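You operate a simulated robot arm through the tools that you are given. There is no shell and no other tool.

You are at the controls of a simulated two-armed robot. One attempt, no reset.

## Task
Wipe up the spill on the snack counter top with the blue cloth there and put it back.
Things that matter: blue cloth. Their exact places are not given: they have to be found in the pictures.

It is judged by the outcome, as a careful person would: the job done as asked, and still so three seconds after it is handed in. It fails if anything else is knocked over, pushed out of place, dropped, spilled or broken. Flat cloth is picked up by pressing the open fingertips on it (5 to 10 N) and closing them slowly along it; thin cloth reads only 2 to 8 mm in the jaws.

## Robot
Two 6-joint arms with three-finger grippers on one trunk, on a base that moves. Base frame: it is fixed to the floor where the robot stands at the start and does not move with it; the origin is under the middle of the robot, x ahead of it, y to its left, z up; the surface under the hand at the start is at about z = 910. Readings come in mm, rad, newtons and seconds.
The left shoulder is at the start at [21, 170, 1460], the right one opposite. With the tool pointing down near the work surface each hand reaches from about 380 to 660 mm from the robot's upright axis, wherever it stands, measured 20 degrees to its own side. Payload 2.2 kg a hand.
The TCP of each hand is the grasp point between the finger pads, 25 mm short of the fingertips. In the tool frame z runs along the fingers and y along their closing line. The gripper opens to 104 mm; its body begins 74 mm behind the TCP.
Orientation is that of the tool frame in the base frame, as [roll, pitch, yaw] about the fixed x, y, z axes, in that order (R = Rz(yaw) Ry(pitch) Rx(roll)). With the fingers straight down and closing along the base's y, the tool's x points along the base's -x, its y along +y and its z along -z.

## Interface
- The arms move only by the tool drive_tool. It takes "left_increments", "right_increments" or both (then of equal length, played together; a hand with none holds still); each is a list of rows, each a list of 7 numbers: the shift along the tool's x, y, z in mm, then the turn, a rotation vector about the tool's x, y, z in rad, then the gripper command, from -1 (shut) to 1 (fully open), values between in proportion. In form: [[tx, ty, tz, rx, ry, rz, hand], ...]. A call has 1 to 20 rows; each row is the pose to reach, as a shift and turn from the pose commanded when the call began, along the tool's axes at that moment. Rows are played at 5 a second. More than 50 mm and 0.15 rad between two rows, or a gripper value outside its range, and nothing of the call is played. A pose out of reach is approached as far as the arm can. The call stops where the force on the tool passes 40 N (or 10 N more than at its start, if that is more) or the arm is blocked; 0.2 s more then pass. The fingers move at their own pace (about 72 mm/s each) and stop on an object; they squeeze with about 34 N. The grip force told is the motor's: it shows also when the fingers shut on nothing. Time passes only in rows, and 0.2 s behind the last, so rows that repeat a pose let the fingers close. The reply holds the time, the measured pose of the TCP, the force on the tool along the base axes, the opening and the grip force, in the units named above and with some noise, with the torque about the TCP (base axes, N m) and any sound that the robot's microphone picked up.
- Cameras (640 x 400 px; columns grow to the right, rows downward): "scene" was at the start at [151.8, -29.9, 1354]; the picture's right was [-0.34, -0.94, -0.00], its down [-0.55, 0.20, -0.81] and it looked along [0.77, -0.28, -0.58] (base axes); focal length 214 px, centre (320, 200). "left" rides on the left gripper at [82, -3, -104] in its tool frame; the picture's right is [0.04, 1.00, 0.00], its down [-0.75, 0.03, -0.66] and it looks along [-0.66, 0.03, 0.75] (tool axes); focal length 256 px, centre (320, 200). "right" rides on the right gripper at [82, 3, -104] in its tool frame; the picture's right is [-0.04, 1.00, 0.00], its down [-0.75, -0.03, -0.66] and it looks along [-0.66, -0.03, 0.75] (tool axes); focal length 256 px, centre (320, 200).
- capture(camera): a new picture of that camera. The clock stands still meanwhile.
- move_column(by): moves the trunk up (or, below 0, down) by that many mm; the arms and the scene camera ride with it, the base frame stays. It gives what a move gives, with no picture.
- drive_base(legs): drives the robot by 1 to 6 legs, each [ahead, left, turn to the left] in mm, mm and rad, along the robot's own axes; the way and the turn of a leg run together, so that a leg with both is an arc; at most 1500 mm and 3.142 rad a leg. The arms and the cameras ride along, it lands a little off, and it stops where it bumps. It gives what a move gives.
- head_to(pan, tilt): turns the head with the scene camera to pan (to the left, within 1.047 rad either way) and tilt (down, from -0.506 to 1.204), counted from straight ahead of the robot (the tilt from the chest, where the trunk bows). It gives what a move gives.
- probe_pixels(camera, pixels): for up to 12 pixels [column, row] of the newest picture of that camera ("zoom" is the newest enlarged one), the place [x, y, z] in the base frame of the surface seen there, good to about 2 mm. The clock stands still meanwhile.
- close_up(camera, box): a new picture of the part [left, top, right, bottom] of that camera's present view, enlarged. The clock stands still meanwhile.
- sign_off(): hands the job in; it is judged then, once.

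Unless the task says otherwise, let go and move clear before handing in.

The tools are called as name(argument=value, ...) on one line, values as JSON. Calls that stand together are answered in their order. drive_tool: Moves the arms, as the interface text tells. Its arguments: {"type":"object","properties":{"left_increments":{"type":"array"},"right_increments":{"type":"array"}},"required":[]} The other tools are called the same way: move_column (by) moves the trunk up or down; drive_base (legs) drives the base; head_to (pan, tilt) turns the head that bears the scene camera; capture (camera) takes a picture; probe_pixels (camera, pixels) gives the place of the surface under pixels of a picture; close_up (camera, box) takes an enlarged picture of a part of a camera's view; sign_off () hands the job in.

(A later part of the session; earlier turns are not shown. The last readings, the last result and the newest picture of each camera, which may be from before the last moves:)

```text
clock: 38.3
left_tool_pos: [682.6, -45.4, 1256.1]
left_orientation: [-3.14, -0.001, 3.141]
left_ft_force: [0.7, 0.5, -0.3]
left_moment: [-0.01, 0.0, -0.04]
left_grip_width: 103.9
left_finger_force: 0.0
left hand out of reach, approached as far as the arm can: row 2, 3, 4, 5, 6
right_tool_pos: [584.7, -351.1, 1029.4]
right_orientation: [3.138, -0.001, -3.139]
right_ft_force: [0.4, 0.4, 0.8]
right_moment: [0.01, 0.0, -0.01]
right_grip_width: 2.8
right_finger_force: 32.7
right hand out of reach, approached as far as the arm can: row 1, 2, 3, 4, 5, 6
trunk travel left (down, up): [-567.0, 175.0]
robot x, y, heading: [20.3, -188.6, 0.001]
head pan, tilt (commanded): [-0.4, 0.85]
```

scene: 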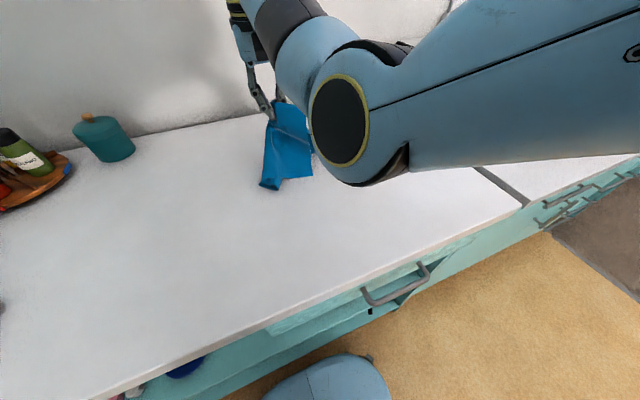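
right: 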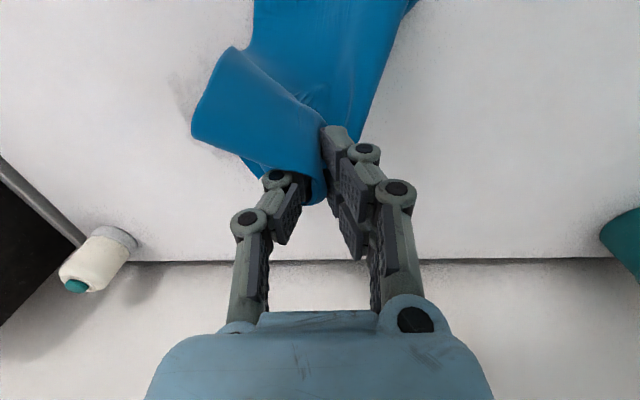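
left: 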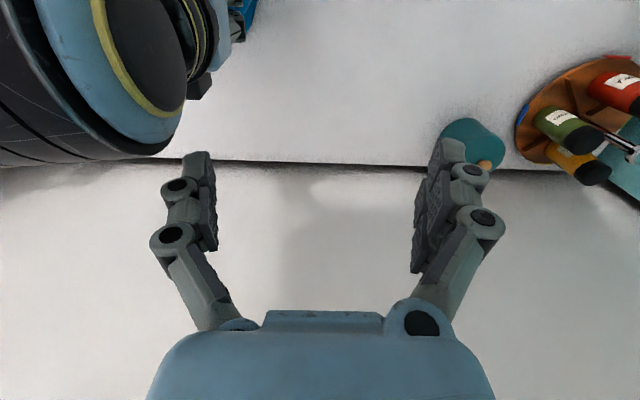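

The low trunk narrows the inner reach at this height. I'll raise the trunk back by 85 mm and shift the base left 150 mm, then look at the spill spot.

move_column(by=85)

drive_base(legs=[[0, 150, 0]])

capture(camera="right")

capture(camera="scene")

```text
clock: 39.5
left_tool_pos: [682.0, -46.7, 1341.3]
left_orientation: [-3.14, -0.003, -3.141]
left_ft_force: [-0.7, 0.3, -0.8]
left_moment: [-0.01, 0.04, 0.01]
left_grip_width: 103.9
left_finger_force: 0.1
right_tool_pos: [585.2, -352.1, 1113.9]
right_orientation: [3.137, -0.003, -3.139]
right_ft_force: [0.2, 0.0, -0.9]
right_moment: [0.04, 0.01, 0.0]
right_grip_width: 2.9
right_finger_force: 32.2
trunk travel left (down, up): [-652.0, 90.0]
robot x, y, heading: [20.6, -191.8, -0.004]
head pan, tilt (commanded): [-0.4, 0.85]
```

```text
clock: 40.9
left_tool_pos: [681.5, 104.1, 1342.4]
left_orientation: [-3.141, 0.0, 3.139]
left_ft_force: [0.7, 0.7, 0.2]
left_moment: [-0.04, 0.01, 0.01]
left_grip_width: 103.7
left_finger_force: 0.1
right_tool_pos: [583.9, -201.4, 1114.5]
right_orientation: [3.139, -0.003, -3.141]
right_ft_force: [-0.6, 1.1, -0.3]
right_moment: [-0.04, -0.02, 0.0]
right_grip_width: 2.9
right_finger_force: 31.5
trunk travel left (down, up): [-652.0, 90.0]
robot x, y, heading: [21.1, -39.0, -0.004]
head pan, tilt (commanded): [-0.4, 0.85]
```

```text
taken
```

right: 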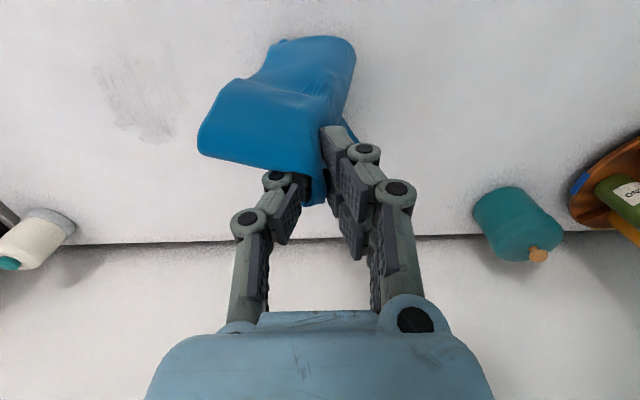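

```text
taken
```

scene: 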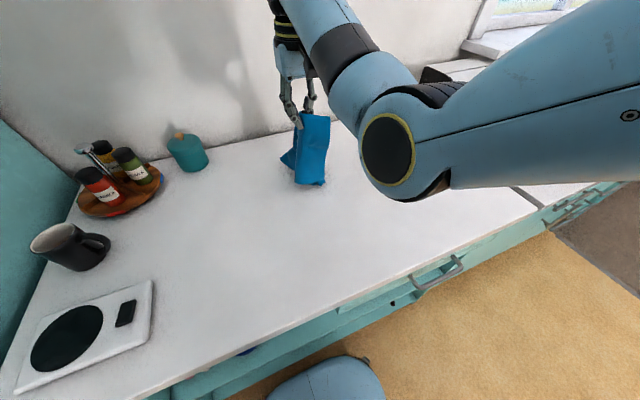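

The remaining spill shows as faint streaks around right-picture (140, 100). I'll enlarge and probe its extent.

close_up(camera="right", box=[60, 30, 240, 170])

```text
2.86 times, centred on (150, 100) of right
```

zoom: 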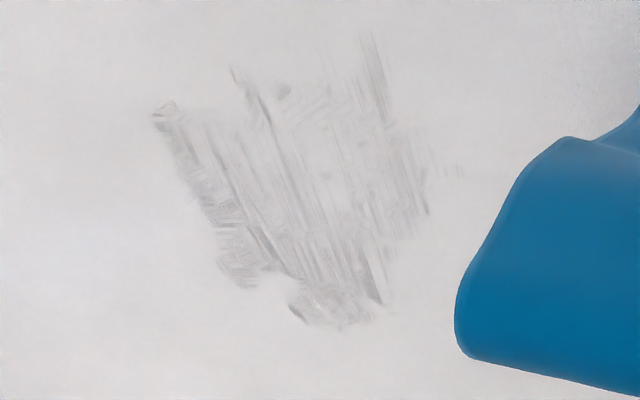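

probe_pixels(camera="zoom", pixels=[[165, 105], [235, 75], [285, 90], [370, 40], [425, 205], [380, 300], [300, 310], [235, 275], [330, 315], [190, 170], [455, 170], [250, 240]])

```text
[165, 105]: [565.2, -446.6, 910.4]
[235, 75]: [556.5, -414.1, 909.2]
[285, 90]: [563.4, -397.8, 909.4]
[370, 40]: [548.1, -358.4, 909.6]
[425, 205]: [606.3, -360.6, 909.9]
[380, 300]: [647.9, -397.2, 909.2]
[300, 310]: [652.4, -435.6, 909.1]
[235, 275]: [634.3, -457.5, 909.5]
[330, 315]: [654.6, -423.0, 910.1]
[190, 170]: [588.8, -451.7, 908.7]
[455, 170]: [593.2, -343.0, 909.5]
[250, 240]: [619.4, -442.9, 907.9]
```

The residue spans x≈548–655, y≈−343 to −458, so the wiping works but the strokes left streaks. I'll drive back a bit further right, lower the trunk, and do closely spaced cross-strokes along y.

drive_base(legs=[[0, -180, 0]])

move_column(by=-90)

drive_tool(right_increments=[[0, 0, 20, 0, 0, 0, -1], [0, 0, 40, 0, 0, 0, -1], [0, 5, 60, 0, 0, 0, -1], [5, 15, 68, 0, 0, 0, -1], [15, 25, 74, 0, 0, 0, -1], [25, 35, 78, 0, 0, 0, -1], [32, 40, 80, 0, 0, 0, -1], [32, 40, 80, 0, 0, 0, -1]])

capture(camera="right")

```text
clock: 42.4
left_tool_pos: [681.9, -77.7, 1341.6]
left_orientation: [-3.141, -0.001, 3.141]
left_ft_force: [-0.5, -0.3, 0.7]
left_moment: [0.02, 0.02, 0.01]
left_grip_width: 104.1
left_finger_force: 0.1
right_tool_pos: [584.3, -383.2, 1113.3]
right_orientation: [3.138, -0.003, -3.141]
right_ft_force: [0.0, 0.1, -0.7]
right_moment: [0.03, -0.03, -0.03]
right_grip_width: 3.1
right_finger_force: 31.8
trunk travel left (down, up): [-652.0, 90.0]
robot x, y, heading: [19.8, -220.7, -0.0]
head pan, tilt (commanded): [-0.4, 0.85]
```

```text
clock: 43.6
left_tool_pos: [680.9, -76.4, 1253.9]
left_orientation: [3.141, 0.001, 3.141]
left_ft_force: [0.5, -0.1, 0.7]
left_moment: [0.0, -0.01, 0.0]
left_grip_width: 104.1
left_finger_force: 0.1
right_tool_pos: [582.6, -381.6, 1024.6]
right_orientation: [3.138, -0.002, -3.14]
right_ft_force: [-0.3, 0.7, 0.4]
right_moment: [-0.02, 0.01, -0.02]
right_grip_width: 2.6
right_finger_force: 31.7
trunk travel left (down, up): [-562.0, 180.0]
robot x, y, heading: [25.7, -217.3, -0.002]
head pan, tilt (commanded): [-0.4, 0.85]
```

```text
clock: 45.4
left_tool_pos: [681.0, -76.5, 1252.5]
left_orientation: [3.14, -0.002, 3.14]
left_ft_force: [-0.4, -0.1, 0.1]
left_moment: [0.03, 0.0, -0.02]
left_grip_width: 104.0
left_finger_force: 0.0
right_tool_pos: [557.5, -350.1, 949.1]
right_orientation: [-3.131, 0.01, 3.135]
right_ft_force: [0.2, 0.7, 0.2]
right_moment: [-0.01, 0.02, 0.0]
right_grip_width: 3.1
right_finger_force: 31.7
trunk travel left (down, up): [-562.0, 180.0]
robot x, y, heading: [21.7, -223.7, -0.001]
head pan, tilt (commanded): [-0.4, 0.85]
```

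```text
taken
```

right: 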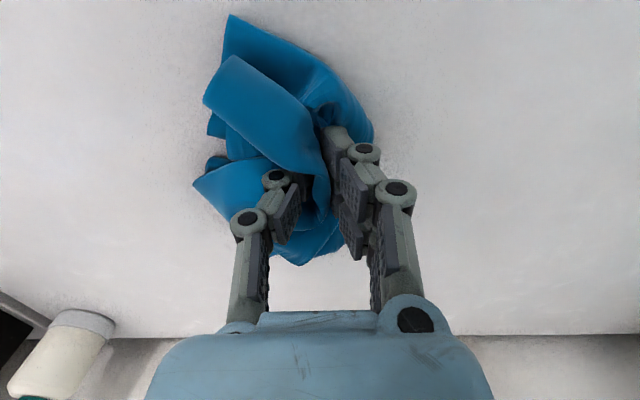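

The cloth is now bunched into a broader pad under the fingers. I'll press down and begin cross-strokes along y, starting at x≈560.

drive_tool(right_increments=[[-8, 0, 3, 0, 0, 0, -1], [-8, 0, 5, 0, 0, 0, -1], [-8, 0, 6, 0, 0, 0, -1], [-8, 0, 6, 0, 0, 0, -1]])

```text
clock: 46.4
left_tool_pos: [680.7, -77.9, 1253.9]
left_orientation: [3.141, 0.001, 3.141]
left_ft_force: [0.8, -0.3, -0.5]
left_moment: [-0.06, 0.02, -0.02]
left_grip_width: 103.7
left_finger_force: 0.1
right_tool_pos: [561.5, -346.3, 941.7]
right_orientation: [-3.138, 0.007, 3.138]
right_ft_force: [-5.0, -0.8, 21.5]
right_moment: [-0.11, 0.27, 0.0]
right_grip_width: 2.8
right_finger_force: 31.8
trunk travel left (down, up): [-562.0, 180.0]
robot x, y, heading: [22.7, -220.9, -0.001]
head pan, tilt (commanded): [-0.4, 0.85]
stopped in row 4 (right hand): the force on the tool passed its limit at 41 N (the readings are from after the stop); the commanded pose is now the measured one
```

The force hit the limit on a cloth lump and has settled at 21 N. I'll ease up 1.5 mm and run three cross-strokes.

drive_tool(right_increments=[[0, 0, -1.5, 0, 0, 0, -1], [0, -20, -1.5, 0, 0, 0, -1], [0, -45, -1.5, 0, 0, 0, -1], [0, -70, -1.5, 0, 0, 0, -1], [0, -95, -1.5, 0, 0, 0, -1], [0, -118, -1.5, 0, 0, 0, -1], [-12, -118, -1.5, 0, 0, 0, -1], [-12, -95, -1.5, 0, 0, 0, -1], [-12, -70, -1.5, 0, 0, 0, -1], [-12, -45, -1.5, 0, 0, 0, -1], [-12, -20, -1.5, 0, 0, 0, -1], [-12, 5, -1.5, 0, 0, 0, -1], [-24, 5, -1.5, 0, 0, 0, -1], [-24, -20, -1.5, 0, 0, 0, -1], [-24, -45, -1.5, 0, 0, 0, -1], [-24, -70, -1.5, 0, 0, 0, -1], [-24, -95, -1.5, 0, 0, 0, -1], [-24, -118, -1.5, 0, 0, 0, -1], [-36, -118, -1.5, 0, 0, 0, -1]])

capture(camera="right")

```text
clock: 50.4
left_tool_pos: [679.8, -77.4, 1252.3]
left_orientation: [3.141, -0.002, -3.141]
left_ft_force: [0.3, 0.8, 0.2]
left_moment: [-0.02, 0.03, 0.0]
left_grip_width: 103.9
left_finger_force: 0.0
right_tool_pos: [595.7, -464.4, 942.0]
right_orientation: [-3.137, 0.001, 3.138]
right_ft_force: [-4.8, -0.2, 17.4]
right_moment: [-0.07, 0.21, -0.01]
right_grip_width: 2.8
right_finger_force: 31.4
trunk travel left (down, up): [-562.0, 180.0]
robot x, y, heading: [21.7, -220.3, -0.003]
head pan, tilt (commanded): [-0.4, 0.85]
```

```text
taken
```

right: 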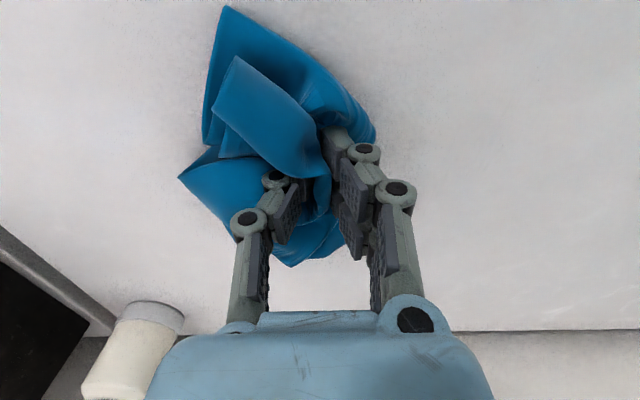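

The near area behind the cloth at right-picture (420, 80) looks clean, and the force is a steady 17 N. I'll continue with strokes at x≈597, 609 and 621.

drive_tool(right_increments=[[0, 23, 0, 0, 0, 0, -1], [0, 48, 0, 0, 0, 0, -1], [0, 73, 0, 0, 0, 0, -1], [0, 98, 0, 0, 0, 0, -1], [0, 123, 0, 0, 0, 0, -1], [-12, 123, 0, 0, 0, 0, -1], [-12, 98, 0, 0, 0, 0, -1], [-12, 73, 0, 0, 0, 0, -1], [-12, 48, 0, 0, 0, 0, -1], [-12, 23, 0, 0, 0, 0, -1], [-12, 0, 0, 0, 0, 0, -1], [-24, 0, 0, 0, 0, 0, -1], [-24, 23, 0, 0, 0, 0, -1], [-24, 48, 0, 0, 0, 0, -1], [-24, 73, 0, 0, 0, 0, -1], [-24, 98, 0, 0, 0, 0, -1], [-24, 123, 0, 0, 0, 0, -1], [-36, 123, 0, 0, 0, 0, -1]])

capture(camera="right")

```text
clock: 54.1
left_tool_pos: [680.8, -77.4, 1254.4]
left_orientation: [3.14, 0.001, 3.141]
left_ft_force: [0.4, -0.3, 0.3]
left_moment: [0.01, 0.01, 0.0]
left_grip_width: 104.0
left_finger_force: 0.0
right_tool_pos: [630.4, -338.4, 941.9]
right_orientation: [-3.141, 0.003, 3.139]
right_ft_force: [-3.7, 0.7, 18.9]
right_moment: [0.02, 0.22, -0.03]
right_grip_width: 2.7
right_finger_force: 31.5
trunk travel left (down, up): [-562.0, 180.0]
robot x, y, heading: [21.1, -219.0, 0.004]
head pan, tilt (commanded): [-0.4, 0.85]
```

```text
taken
```

right: 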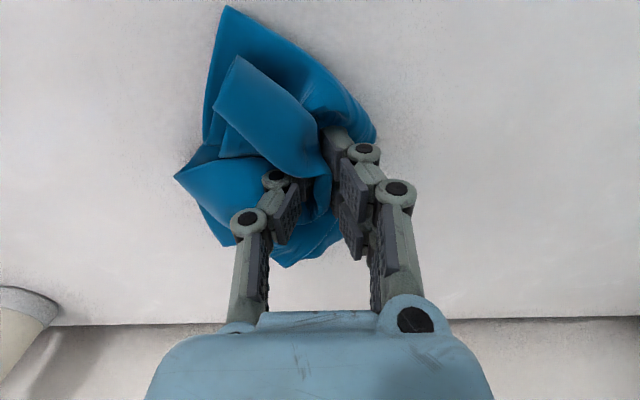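

No spill is visible to the left at (100, 130). I'll continue with the last strokes at x≈633, 645 and 656.

drive_tool(right_increments=[[0, -23, 0, 0, 0, 0, -1], [0, -48, 0, 0, 0, 0, -1], [0, -73, 0, 0, 0, 0, -1], [0, -98, 0, 0, 0, 0, -1], [0, -123, 0, 0, 0, 0, -1], [-12, -123, 0, 0, 0, 0, -1], [-12, -98, 0, 0, 0, 0, -1], [-12, -73, 0, 0, 0, 0, -1], [-12, -48, 0, 0, 0, 0, -1], [-12, -23, 0, 0, 0, 0, -1], [-12, -5, 0, 0, 0, 0, -1], [-22, -5, 0, 0, 0, 0, -1], [-22, -23, 0, 0, 0, 0, -1], [-22, -48, 0, 0, 0, 0, -1], [-22, -73, 0, 0, 0, 0, -1], [-22, -98, 0, 0, 0, 0, -1], [-22, -123, 0, 0, 0, 0, -1], [-22, -123, 0, 0, 0, 0, -1]])

capture(camera="right")

capture(camera="scene")

```text
clock: 58.0
left_tool_pos: [680.7, -77.1, 1252.2]
left_orientation: [-3.141, 0.0, -3.14]
left_ft_force: [0.5, 0.5, -0.2]
left_moment: [0.02, 0.0, 0.0]
left_grip_width: 104.4
left_finger_force: 0.0
right_tool_pos: [654.2, -464.3, 941.5]
right_orientation: [-3.137, 0.002, 3.141]
right_ft_force: [0.2, 1.4, 13.9]
right_moment: [0.01, 0.14, -0.01]
right_grip_width: 2.9
right_finger_force: 32.1
trunk travel left (down, up): [-562.0, 180.0]
robot x, y, heading: [23.3, -219.7, -0.002]
head pan, tilt (commanded): [-0.4, 0.85]
```

```text
taken
```

right: 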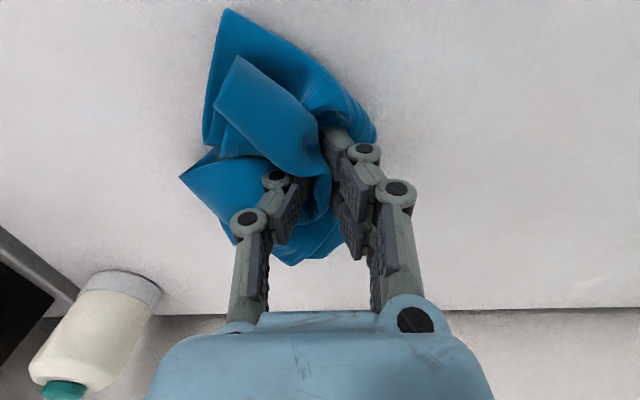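

```text
taken
```

scene: 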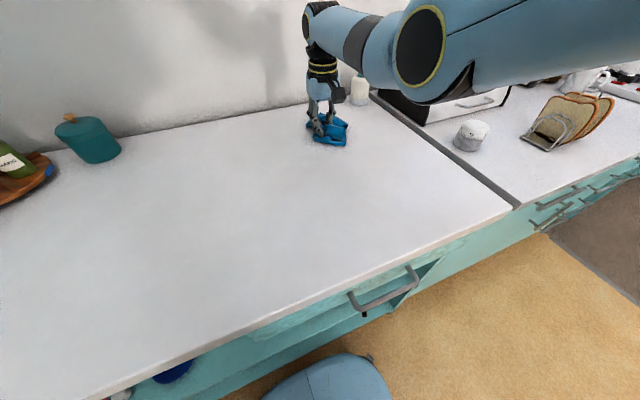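

The counter to the right of the cloth looks clean at normal size. I'll enlarge both views of the spill area to check for faint streaks.

close_up(camera="right", box=[360, 0, 600, 180])

close_up(camera="scene", box=[230, 90, 400, 200])

close_up(camera="left", box=[0, 0, 240, 160])

```text
2.22 times, centred on (480, 90) of right
```

zoom: 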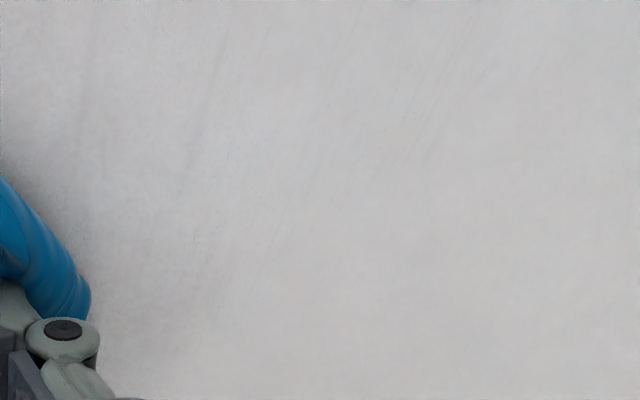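

```text
3.64 times, centred on (315, 145) of scene
```

zoom: 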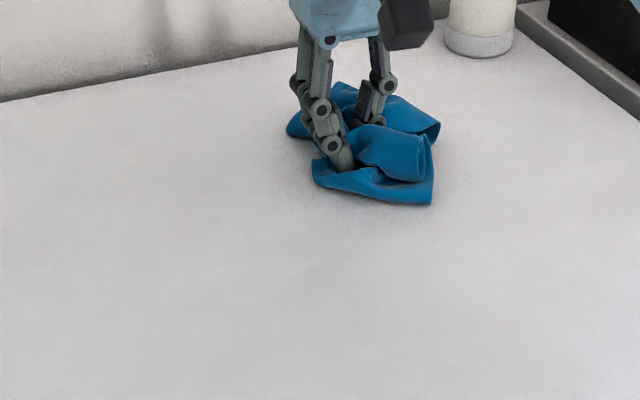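

```text
2.50 times, centred on (120, 80) of left
```

zoom: 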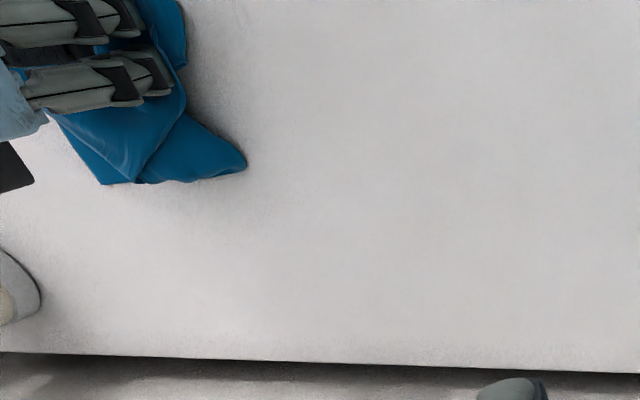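

Only extremely faint streaks remain. To be thorough I'll do a final set of strokes along x, spaced 16 mm across the whole patch.

drive_tool(right_increments=[[25, 0, 0, 0, 0, 0, -1], [50, 0, 0, 0, 0, 0, -1], [75, 0, 0, 0, 0, 0, -1], [98, 0, 0, 0, 0, 0, -1], [98, 16, 0, 0, 0, 0, -1], [75, 16, 0, 0, 0, 0, -1], [50, 16, 0, 0, 0, 0, -1], [25, 16, 0, 0, 0, 0, -1], [2, 16, 0, 0, 0, 0, -1], [2, 32, 0, 0, 0, 0, -1], [25, 32, 0, 0, 0, 0, -1], [50, 32, 0, 0, 0, 0, -1], [75, 32, 0, 0, 0, 0, -1], [98, 32, 0, 0, 0, 0, -1], [98, 48, 0, 0, 0, 0, -1], [75, 48, 0, 0, 0, 0, -1], [50, 48, 0, 0, 0, 0, -1], [25, 48, 0, 0, 0, 0, -1], [2, 48, 0, 0, 0, 0, -1], [2, 64, 0, 0, 0, 0, -1]])

drive_tool(right_increments=[[25, 0, 0, 0, 0, 0, -1], [50, 0, 0, 0, 0, 0, -1], [75, 0, 0, 0, 0, 0, -1], [96, 0, 0, 0, 0, 0, -1], [96, 16, 0, 0, 0, 0, -1], [75, 16, 0, 0, 0, 0, -1], [50, 16, 0, 0, 0, 0, -1], [25, 16, 0, 0, 0, 0, -1], [2, 16, 0, 0, 0, 0, -1], [2, 32, 0, 0, 0, 0, -1], [25, 32, 0, 0, 0, 0, -1], [50, 32, 0, 0, 0, 0, -1], [75, 32, 0, 0, 0, 0, -1], [92, 32, 0, 0, 0, 0, -1], [92, 46, 0, 0, 0, 0, -1], [75, 46, 0, 0, 0, 0, -1], [50, 46, 0, 0, 0, 0, -1], [25, 46, 0, 0, 0, 0, -1], [10, 46, 0, 0, 0, 0, -1], [10, 46, 0, 0, 0, 0, -1]])

capture(camera="right")

```text
clock: 62.1
left_tool_pos: [680.4, -77.3, 1252.9]
left_orientation: [3.141, 0.001, 3.142]
left_ft_force: [0.9, -0.3, 0.3]
left_moment: [-0.01, -0.01, -0.01]
left_grip_width: 103.8
left_finger_force: 0.1
right_tool_pos: [651.1, -400.2, 943.3]
right_orientation: [-3.138, 0.002, 3.14]
right_ft_force: [1.2, -2.0, 12.0]
right_moment: [-0.11, 0.06, 0.0]
right_grip_width: 2.8
right_finger_force: 31.8
trunk travel left (down, up): [-562.0, 180.0]
robot x, y, heading: [23.9, -217.8, -0.005]
head pan, tilt (commanded): [-0.4, 0.85]
```

```text
clock: 66.3
left_tool_pos: [679.5, -77.4, 1253.0]
left_orientation: [-3.14, 0.0, -3.141]
left_ft_force: [0.1, 0.3, -0.7]
left_moment: [0.01, 0.01, -0.05]
left_grip_width: 104.0
left_finger_force: 0.1
right_tool_pos: [642.2, -354.5, 942.3]
right_orientation: [-3.138, 0.004, 3.138]
right_ft_force: [-2.9, 0.4, 17.7]
right_moment: [-0.03, 0.16, 0.01]
right_grip_width: 3.0
right_finger_force: 31.9
trunk travel left (down, up): [-562.0, 180.0]
robot x, y, heading: [21.9, -221.4, -0.001]
head pan, tilt (commanded): [-0.4, 0.85]
```

```text
taken
```

right: 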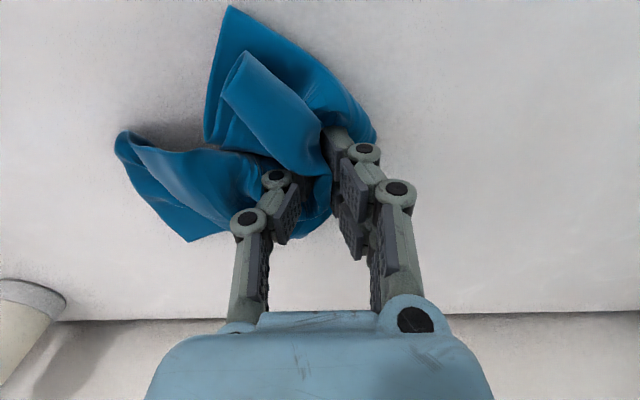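

The strokes are done and the counter around the cloth looks clean. I'll raise the trunk to lift the cloth and shift the base left to inspect the spot.

move_column(by=90)

drive_tool(right_increments=[[0, 0, -20, 0, 0, 0, -1], [0, 0, -40, 0, 0, 0, -1], [0, 0, -60, 0, 0, 0, -1], [0, 0, -80, 0, 0, 0, -1], [0, 0, -80, 0, 0, 0, -1]])

drive_base(legs=[[0, 150, 0]])

capture(camera="right")

capture(camera="scene")

```text
clock: 67.6
left_tool_pos: [682.2, -78.3, 1343.3]
left_orientation: [-3.141, -0.002, -3.141]
left_ft_force: [0.8, 0.0, -0.5]
left_moment: [0.02, -0.01, -0.03]
left_grip_width: 104.1
left_finger_force: 0.0
right_tool_pos: [642.3, -353.8, 1030.2]
right_orientation: [-3.139, 0.0, 3.141]
right_ft_force: [0.3, -0.6, -0.4]
right_moment: [0.03, 0.01, 0.02]
right_grip_width: 3.0
right_finger_force: 32.2
trunk travel left (down, up): [-652.0, 90.0]
robot x, y, heading: [20.1, -219.8, -0.002]
head pan, tilt (commanded): [-0.4, 0.85]
```

```text
clock: 68.8
left_tool_pos: [681.9, -77.3, 1342.3]
left_orientation: [-3.14, -0.002, -3.141]
left_ft_force: [-0.5, 0.0, 0.2]
left_moment: [-0.03, 0.01, 0.02]
left_grip_width: 103.7
left_finger_force: 0.1
right_tool_pos: [643.1, -354.4, 1110.6]
right_orientation: [-3.141, -0.001, 3.139]
right_ft_force: [-0.1, 0.4, -0.4]
right_moment: [-0.02, 0.03, -0.01]
right_grip_width: 2.9
right_finger_force: 31.8
trunk travel left (down, up): [-652.0, 90.0]
robot x, y, heading: [20.4, -222.1, -0.002]
head pan, tilt (commanded): [-0.4, 0.85]
```

```text
clock: 70.2
left_tool_pos: [683.0, 71.6, 1342.3]
left_orientation: [-3.141, 0.001, 3.14]
left_ft_force: [-0.3, 0.2, 0.3]
left_moment: [-0.02, -0.05, -0.02]
left_grip_width: 103.9
left_finger_force: 0.0
right_tool_pos: [642.9, -204.6, 1111.2]
right_orientation: [-3.136, -0.001, 3.138]
right_ft_force: [0.6, 0.7, -0.1]
right_moment: [-0.01, 0.02, -0.01]
right_grip_width: 3.0
right_finger_force: 31.5
trunk travel left (down, up): [-652.0, 90.0]
robot x, y, heading: [21.3, -71.2, -0.009]
head pan, tilt (commanded): [-0.4, 0.85]
```

```text
taken
```

right: 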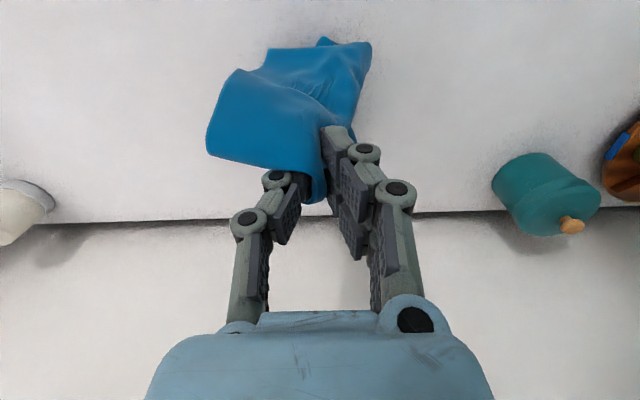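

```text
taken
```

scene: 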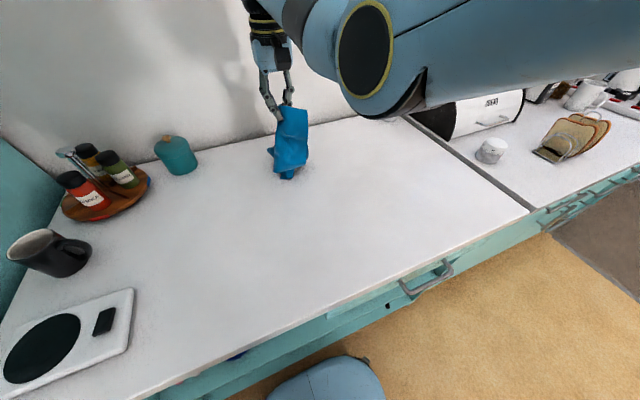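

The spill area at right-picture (150, 80) and scene (370, 160) now looks clean at normal scale. I'll enlarge both to confirm.

close_up(camera="right", box=[40, 10, 240, 150])

probe_pixels(camera="zoom", pixels=[[320, 200], [100, 100], [500, 350], [200, 300], [400, 100]])

close_up(camera="scene", box=[300, 110, 460, 210])

```text
2.86 times, centred on (140, 80) of right
```

zoom: 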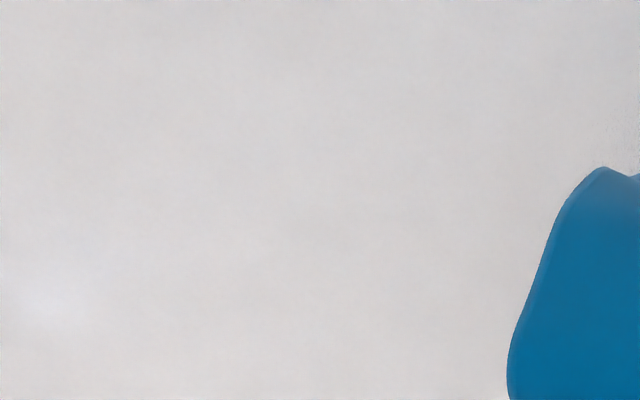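

```text
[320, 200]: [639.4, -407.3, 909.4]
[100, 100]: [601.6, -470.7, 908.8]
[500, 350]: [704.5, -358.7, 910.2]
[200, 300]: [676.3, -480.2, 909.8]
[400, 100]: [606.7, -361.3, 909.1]
```

```text
4.00 times, centred on (380, 160) of scene
```

zoom: 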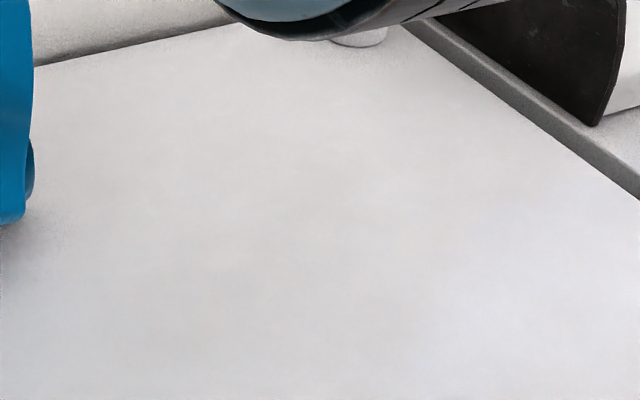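

The spill is gone. Before driving back to the cloth's place, I'll check where the tall teal cabinet on the left stands relative to the left arm.

head_to(pan=0.5, tilt=0.4)

capture(camera="scene")

close_up(camera="right", box=[40, 0, 240, 80])

```text
clock: 71.4
left_tool_pos: [682.5, 71.2, 1343.6]
left_orientation: [-3.141, 0.0, 3.14]
left_ft_force: [-0.7, -0.3, -0.1]
left_moment: [-0.02, 0.03, 0.0]
left_grip_width: 104.1
left_finger_force: 0.1
right_tool_pos: [641.9, -204.6, 1110.3]
right_orientation: [-3.14, 0.001, 3.138]
right_ft_force: [0.6, -1.3, -0.7]
right_moment: [0.0, -0.02, -0.04]
right_grip_width: 2.8
right_finger_force: 32.4
trunk travel left (down, up): [-652.0, 90.0]
robot x, y, heading: [22.8, -67.4, -0.005]
head pan, tilt (commanded): [0.499, 0.4]
```

```text
taken
```

scene: 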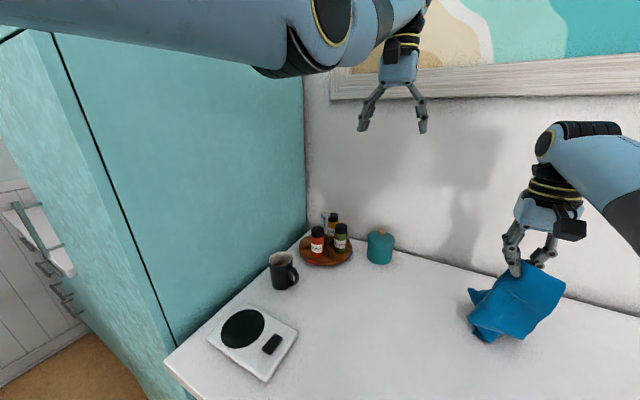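

```text
3.20 times, centred on (140, 40) of right
```

zoom: 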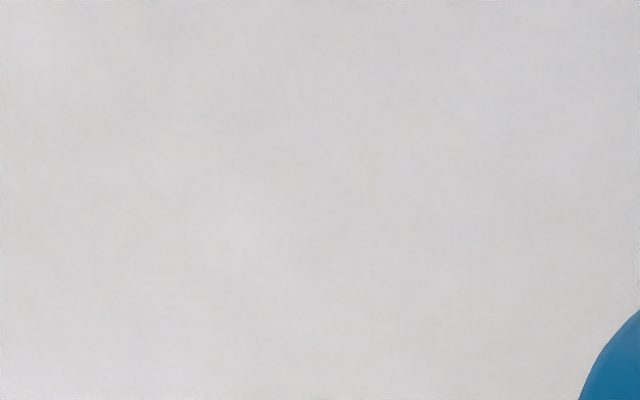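

probe_pixels(camera="scene", pixels=[[150, 150], [250, 200], [40, 100], [280, 100], [250, 30], [320, 20], [285, 50], [390, 100], [500, 300], [515, 335], [545, 290], [480, 330]])

```text
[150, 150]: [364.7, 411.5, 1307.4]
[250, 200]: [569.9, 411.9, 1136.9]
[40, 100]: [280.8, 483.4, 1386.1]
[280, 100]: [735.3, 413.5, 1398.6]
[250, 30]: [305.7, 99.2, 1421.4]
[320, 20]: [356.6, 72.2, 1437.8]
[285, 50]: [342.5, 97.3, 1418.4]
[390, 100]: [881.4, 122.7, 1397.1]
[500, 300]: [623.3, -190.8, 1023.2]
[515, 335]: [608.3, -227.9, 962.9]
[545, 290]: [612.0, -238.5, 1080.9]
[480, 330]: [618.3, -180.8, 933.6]
```

The cabinet face is at y≈411 and the left arm will stay well inside that. I'll drive to about (−120, 40), bringing the cloth above its original place.

drive_base(legs=[[-142, 0, 0], [0, 109, 0]])

head_to(pan=-0.15, tilt=0.75)

capture(camera="scene")

capture(camera="right")

```text
clock: 73.5
left_tool_pos: [540.0, 179.4, 1342.1]
left_orientation: [-3.14, -0.001, 3.137]
left_ft_force: [-1.0, 0.1, -0.1]
left_moment: [-0.04, 0.01, -0.01]
left_grip_width: 104.1
left_finger_force: 0.1
right_tool_pos: [500.6, -97.0, 1110.9]
right_orientation: [-3.139, 0.0, 3.137]
right_ft_force: [0.2, 0.6, -0.1]
right_moment: [-0.01, -0.01, -0.02]
right_grip_width: 2.9
right_finger_force: 31.9
trunk travel left (down, up): [-652.0, 90.0]
robot x, y, heading: [-119.1, 38.0, -0.01]
head pan, tilt (commanded): [0.499, 0.4]
```

```text
clock: 74.5
left_tool_pos: [540.6, 180.3, 1343.0]
left_orientation: [-3.141, 0.001, 3.139]
left_ft_force: [-0.7, 0.8, -1.0]
left_moment: [0.0, -0.01, -0.05]
left_grip_width: 104.1
left_finger_force: 0.0
right_tool_pos: [500.7, -98.3, 1111.3]
right_orientation: [-3.137, -0.001, 3.134]
right_ft_force: [-0.8, -0.8, -0.1]
right_moment: [0.0, -0.01, -0.02]
right_grip_width: 2.7
right_finger_force: 32.0
trunk travel left (down, up): [-652.0, 90.0]
robot x, y, heading: [-121.1, 41.1, -0.007]
head pan, tilt (commanded): [-0.15, 0.75]
```

```text
taken
```

scene: 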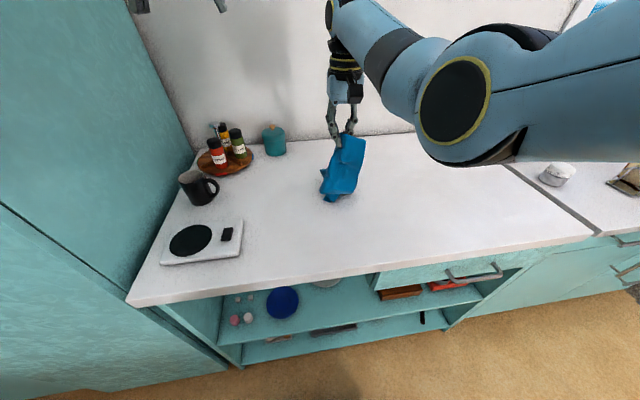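

```text
taken
```

right: 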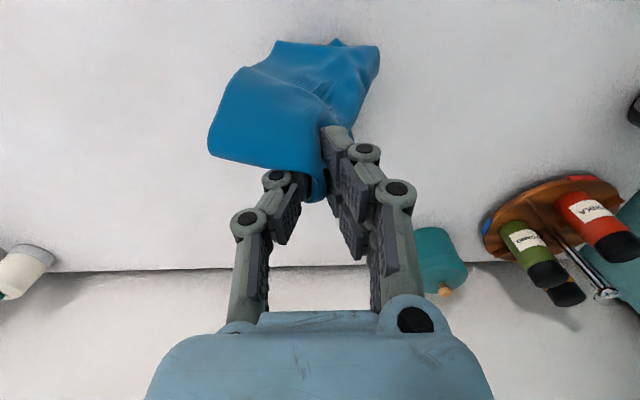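

The cloth hangs over its original area with its bottom just above the counter. I'll lay it down by lowering while drawing back toward the robot, so it trails out flat.

drive_tool(right_increments=[[-20, 0, 0, 0, 0, 0, -1], [-22, 0, 20, 0, 0, 0, -1], [-8, 0, 40, 0, 0, 0, -1], [10, 0, 60, 0, 0, 0, -1], [28, 0, 80, 0, 0, 0, -1], [46, 0, 100, 0, 0, 0, -1], [64, 0, 118, 0, 0, 0, -1], [82, 0, 134, 0, 0, 0, -1], [98, 0, 146, 0, 0, 0, -1], [112, 0, 155, 0, 0, 0, -1], [124, 0, 160, 0, 0, 0, -1], [124, 0, 160, 0, 0, 0, -1]])

capture(camera="scene")

capture(camera="right")

```text
clock: 77.1
left_tool_pos: [540.8, 178.5, 1341.5]
left_orientation: [-3.141, 0.001, 3.137]
left_ft_force: [-0.2, -0.3, 0.2]
left_moment: [0.02, 0.01, -0.03]
left_grip_width: 104.0
left_finger_force: 0.1
right_tool_pos: [390.2, -112.0, 960.9]
right_orientation: [-3.117, 0.026, 3.126]
right_ft_force: [-0.7, 0.5, 0.5]
right_moment: [0.03, 0.02, 0.01]
right_grip_width: 2.6
right_finger_force: 31.8
trunk travel left (down, up): [-652.0, 90.0]
robot x, y, heading: [-118.8, 37.8, -0.002]
head pan, tilt (commanded): [-0.15, 0.75]
```

```text
taken
```

scene: 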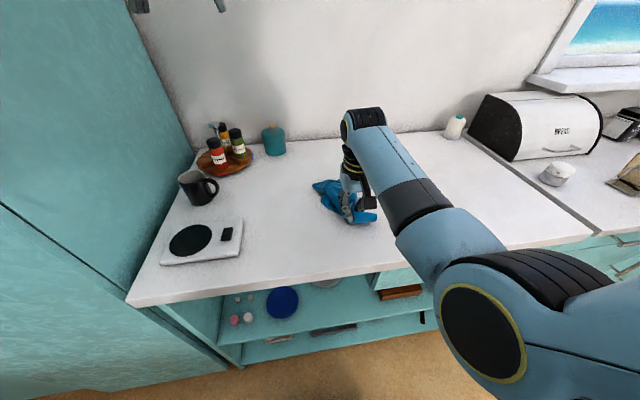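

```text
taken
```

right: 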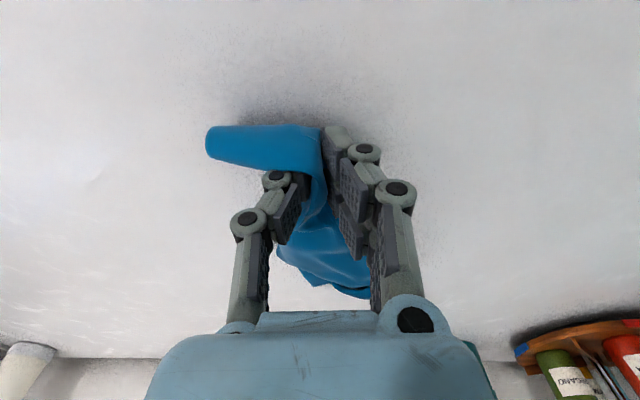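

The cloth now trails forward from the hand, and the hand is near its inner reach at (390, −112, 961). I'll look closer at how the cloth lies.

close_up(camera="scene", box=[270, 140, 420, 250])

capture(camera="left")

```text
3.64 times, centred on (345, 195) of scene
```

zoom: 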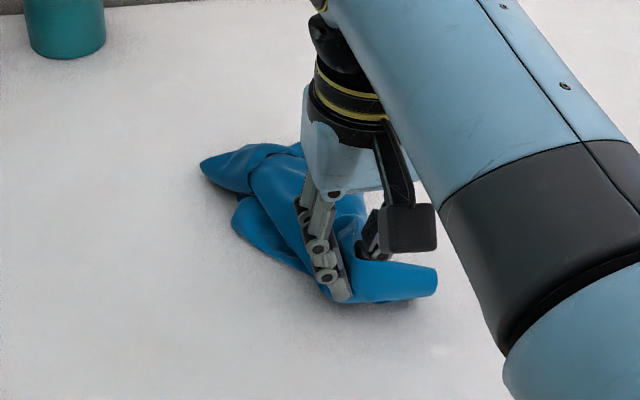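

```text
taken
```

left: 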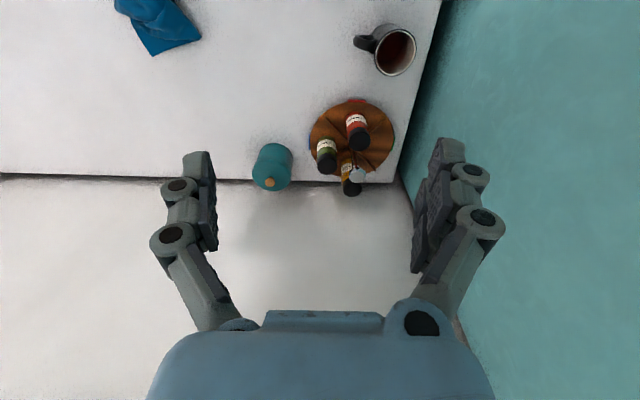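

The cloth lies bunched near x 370–530. To lay it flatter I'll lift it again, go further forward, and repeat with a longer draw-back, using both arm and base motion.

drive_tool(right_increments=[[-15, 2, -15, -0.008, -0.01, -0.005, -1], [-35, 5, -40, -0.02, -0.026, -0.015, -1], [-55, 8, -70, -0.024, -0.026, -0.015, -1], [-75, 12, -100, -0.024, -0.026, -0.015, -1], [-95, 12, -125, -0.024, -0.026, -0.015, -1], [-115, 12, -150, -0.024, -0.026, -0.015, -1], [-130, 12, -175, -0.024, -0.026, -0.015, -1], [-130, 12, -200, -0.024, -0.026, -0.015, -1], [-130, 12, -200, -0.024, -0.026, -0.015, -1]])

drive_base(legs=[[70, 0, 0]])

capture(camera="scene")

capture(camera="right")

```text
clock: 79.1
left_tool_pos: [539.1, 179.8, 1342.4]
left_orientation: [-3.141, -0.002, 3.137]
left_ft_force: [0.3, -1.2, 0.5]
left_moment: [-0.01, 0.03, 0.02]
left_grip_width: 104.1
left_finger_force: 0.0
right_tool_pos: [506.5, -84.3, 1148.9]
right_orientation: [3.121, 0.026, -3.132]
right_ft_force: [0.2, -0.3, -0.2]
right_moment: [0.01, 0.02, 0.0]
right_grip_width: 2.9
right_finger_force: 31.2
trunk travel left (down, up): [-652.0, 90.0]
robot x, y, heading: [-122.0, 41.2, -0.007]
head pan, tilt (commanded): [-0.15, 0.75]
```

```text
clock: 80.2
left_tool_pos: [605.0, 179.5, 1344.9]
left_orientation: [-3.14, 0.003, 3.136]
left_ft_force: [-0.6, 0.3, -1.2]
left_moment: [-0.01, -0.08, -0.01]
left_grip_width: 104.0
left_finger_force: 0.1
right_tool_pos: [570.3, -84.1, 1153.6]
right_orientation: [3.12, 0.028, -3.131]
right_ft_force: [-0.6, -0.1, 0.2]
right_moment: [-0.01, 0.02, -0.01]
right_grip_width: 3.0
right_finger_force: 32.1
trunk travel left (down, up): [-652.0, 90.0]
robot x, y, heading: [-52.6, 37.8, -0.004]
head pan, tilt (commanded): [-0.15, 0.75]
```

```text
taken
```

scene: 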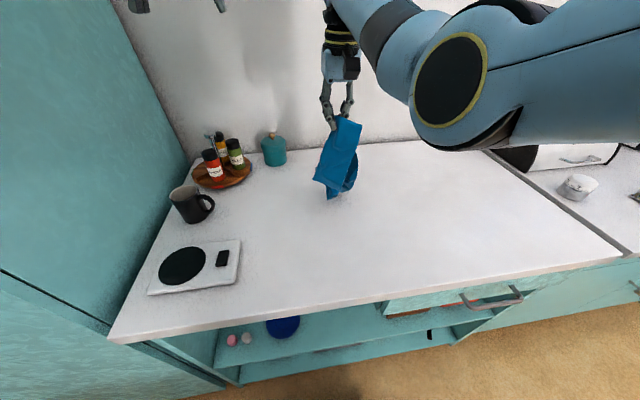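

```text
taken
```

right: 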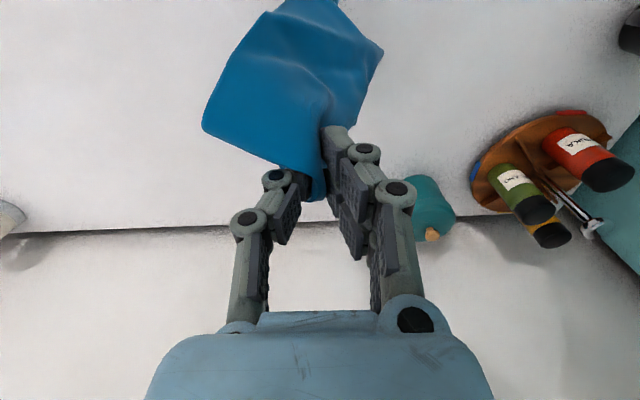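

The cloth now hangs more openly, like a sheet, at scene (340, 155). I'll probe its lower edge to time the laying.

close_up(camera="scene", box=[280, 90, 400, 210])

probe_pixels(camera="scene", pixels=[[333, 195], [318, 180], [345, 185], [345, 130], [330, 160], [353, 165]])

```text
3.33 times, centred on (340, 150) of scene
```

zoom: 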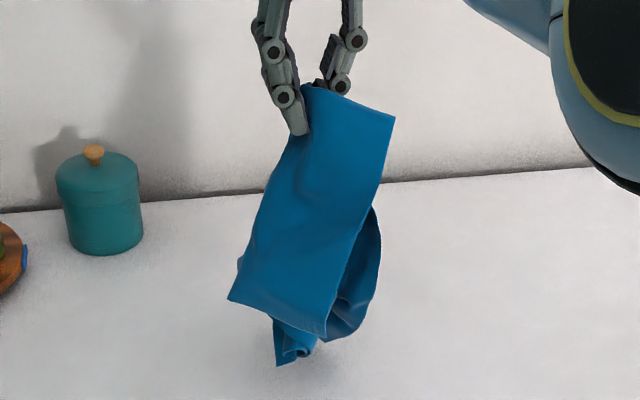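

```text
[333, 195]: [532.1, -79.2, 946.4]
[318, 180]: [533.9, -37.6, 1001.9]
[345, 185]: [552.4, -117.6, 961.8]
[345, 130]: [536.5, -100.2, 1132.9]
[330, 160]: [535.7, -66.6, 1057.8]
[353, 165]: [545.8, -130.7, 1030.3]
```

The cloth's bottom is at about z 930–945. I'll lower it while drawing back to x≈460, straightening the small tilt as I go.

drive_tool(right_increments=[[-10, 0, 15, 0.012, 0.013, 0.008, -1], [-10, 0, 30, 0.024, 0.026, 0.015, -1], [0, -1, 50, 0.024, 0.026, 0.015, -1], [14, -2, 70, 0.024, 0.026, 0.015, -1], [28, -3, 90, 0.024, 0.026, 0.015, -1], [42, -4, 110, 0.024, 0.026, 0.015, -1], [56, -5, 130, 0.024, 0.026, 0.015, -1], [70, -6, 150, 0.024, 0.026, 0.015, -1], [84, -7, 168, 0.024, 0.026, 0.015, -1], [98, -8, 184, 0.024, 0.026, 0.015, -1], [108, -8, 196, 0.024, 0.026, 0.015, -1], [108, -8, 196, 0.024, 0.026, 0.015, -1]])

drive_base(legs=[[-80, 0, 0]])

capture(camera="scene")

capture(camera="right")

```text
clock: 82.8
left_tool_pos: [608.0, 179.6, 1342.8]
left_orientation: [3.141, 0.0, 3.137]
left_ft_force: [-0.5, -0.7, -0.9]
left_moment: [0.0, 0.01, -0.01]
left_grip_width: 104.3
left_finger_force: 0.0
right_tool_pos: [472.3, -90.0, 950.8]
right_orientation: [-3.137, 0.001, 3.136]
right_ft_force: [-1.2, -0.3, -0.2]
right_moment: [-0.05, 0.0, 0.01]
right_grip_width: 3.1
right_finger_force: 31.9
trunk travel left (down, up): [-652.0, 90.0]
robot x, y, heading: [-54.0, 41.1, -0.001]
head pan, tilt (commanded): [-0.15, 0.75]
```

```text
clock: 83.8
left_tool_pos: [527.2, 180.7, 1342.8]
left_orientation: [-3.141, -0.001, 3.14]
left_ft_force: [0.3, -0.9, 0.5]
left_moment: [0.02, -0.01, 0.01]
left_grip_width: 104.4
left_finger_force: 0.0
right_tool_pos: [391.7, -88.0, 952.4]
right_orientation: [-3.139, 0.001, 3.136]
right_ft_force: [0.0, 0.4, -0.6]
right_moment: [0.0, -0.02, -0.03]
right_grip_width: 3.0
right_finger_force: 32.0
trunk travel left (down, up): [-652.0, 90.0]
robot x, y, heading: [-129.3, 41.6, -0.005]
head pan, tilt (commanded): [-0.15, 0.75]
```

```text
taken
```

scene: 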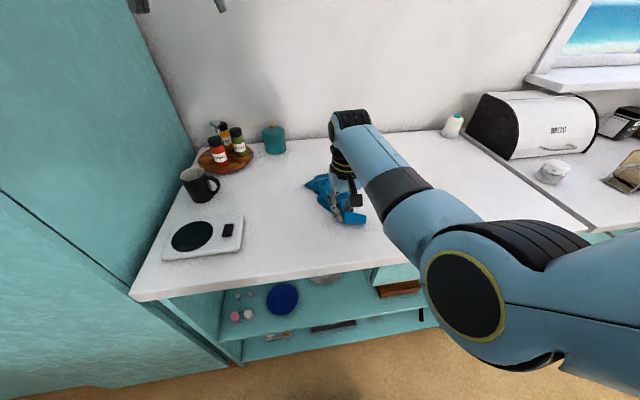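

```text
taken
```

right: 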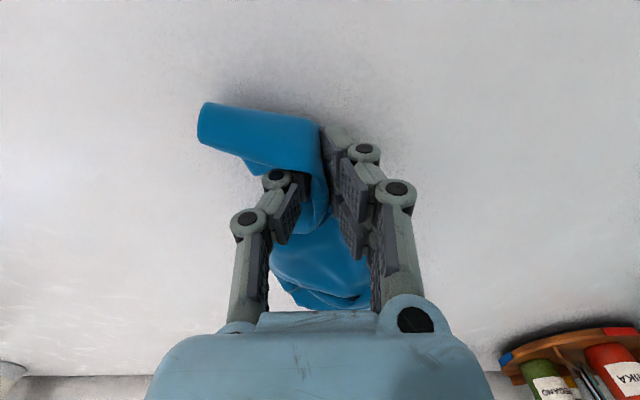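

The cloth now trails forward from the hand over about x 370–560. I'll lower the last bit, open the fingers gently and rise to see how it lies.

drive_tool(right_increments=[[0, 0, 5, 0, 0, 0, -1], [0, 0, 9, 0, 0, 0, -1], [0, 0, 9, 0, 0, 0, -0.8], [0, 0, 9, 0, 0, 0, -0.6], [0, 0, 9, 0, 0, 0, -0.4], [0, 0, 6, 0, 0, 0, -0.3], [0, 0, -5, 0, 0, 0, -0.2], [0, 0, -20, 0, 0, 0, -0.2], [0, 0, -45, 0, 0, 0, -0.2], [-10, 0, -75, 0, 0, 0, -0.2], [-30, 0, -105, 0, 0, 0, -0.2], [-60, 0, -130, 0, 0, 0, -0.2], [-90, 0, -150, 0, 0, 0, -0.2]])

capture(camera="scene")

capture(camera="right")

```text
clock: 86.6
left_tool_pos: [529.6, 180.1, 1341.3]
left_orientation: [-3.141, -0.002, 3.139]
left_ft_force: [0.9, 0.2, 0.9]
left_moment: [-0.02, -0.01, 0.0]
left_grip_width: 104.0
left_finger_force: 0.1
right_tool_pos: [483.0, -88.2, 1101.7]
right_orientation: [-3.137, -0.003, 3.138]
right_ft_force: [0.4, -0.3, 0.4]
right_moment: [0.0, 0.01, -0.02]
right_grip_width: 41.8
right_finger_force: 0.1
trunk travel left (down, up): [-652.0, 90.0]
robot x, y, heading: [-128.9, 38.3, -0.006]
head pan, tilt (commanded): [-0.15, 0.75]
```

```text
taken
```

scene: 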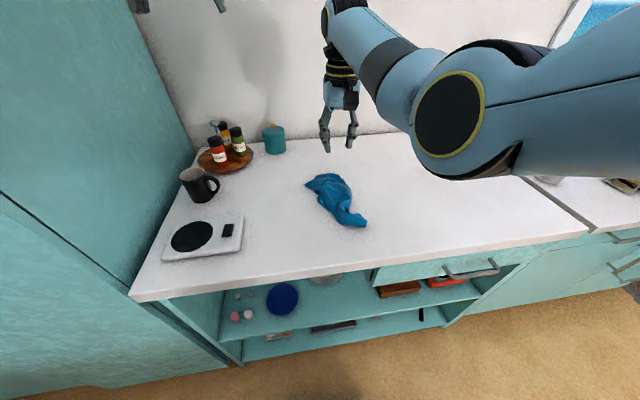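

```text
taken
```

right: 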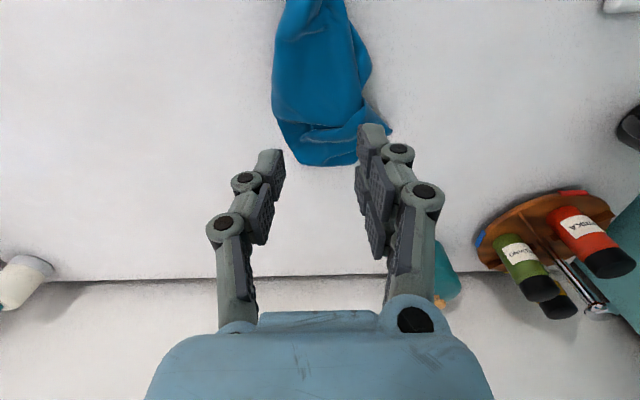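

close_up(camera="scene", box=[280, 150, 400, 245])

probe_pixels(camera="zoom", pixels=[[145, 190], [225, 130], [300, 130], [360, 180], [460, 380], [320, 380], [200, 260], [290, 220], [370, 330], [260, 180], [330, 280], [420, 340]])

```text
4.21 times, centred on (340, 198) of scene
```

zoom: 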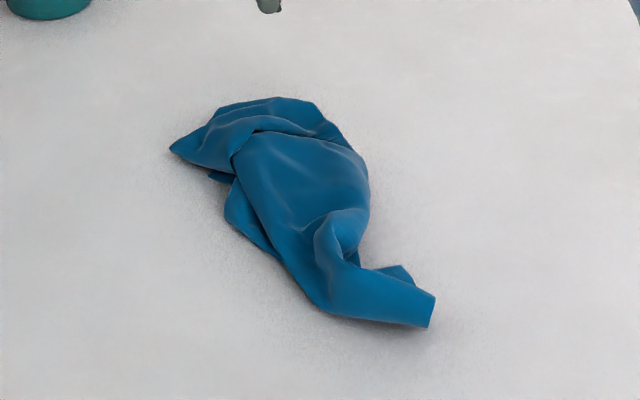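

```text
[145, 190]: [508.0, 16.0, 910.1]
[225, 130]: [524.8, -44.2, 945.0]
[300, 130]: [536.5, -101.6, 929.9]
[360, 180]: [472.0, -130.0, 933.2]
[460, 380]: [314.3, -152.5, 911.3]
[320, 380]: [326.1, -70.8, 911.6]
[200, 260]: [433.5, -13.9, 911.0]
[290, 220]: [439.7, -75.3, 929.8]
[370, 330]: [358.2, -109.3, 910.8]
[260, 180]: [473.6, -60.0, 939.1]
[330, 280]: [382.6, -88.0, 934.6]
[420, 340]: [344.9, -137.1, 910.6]
```

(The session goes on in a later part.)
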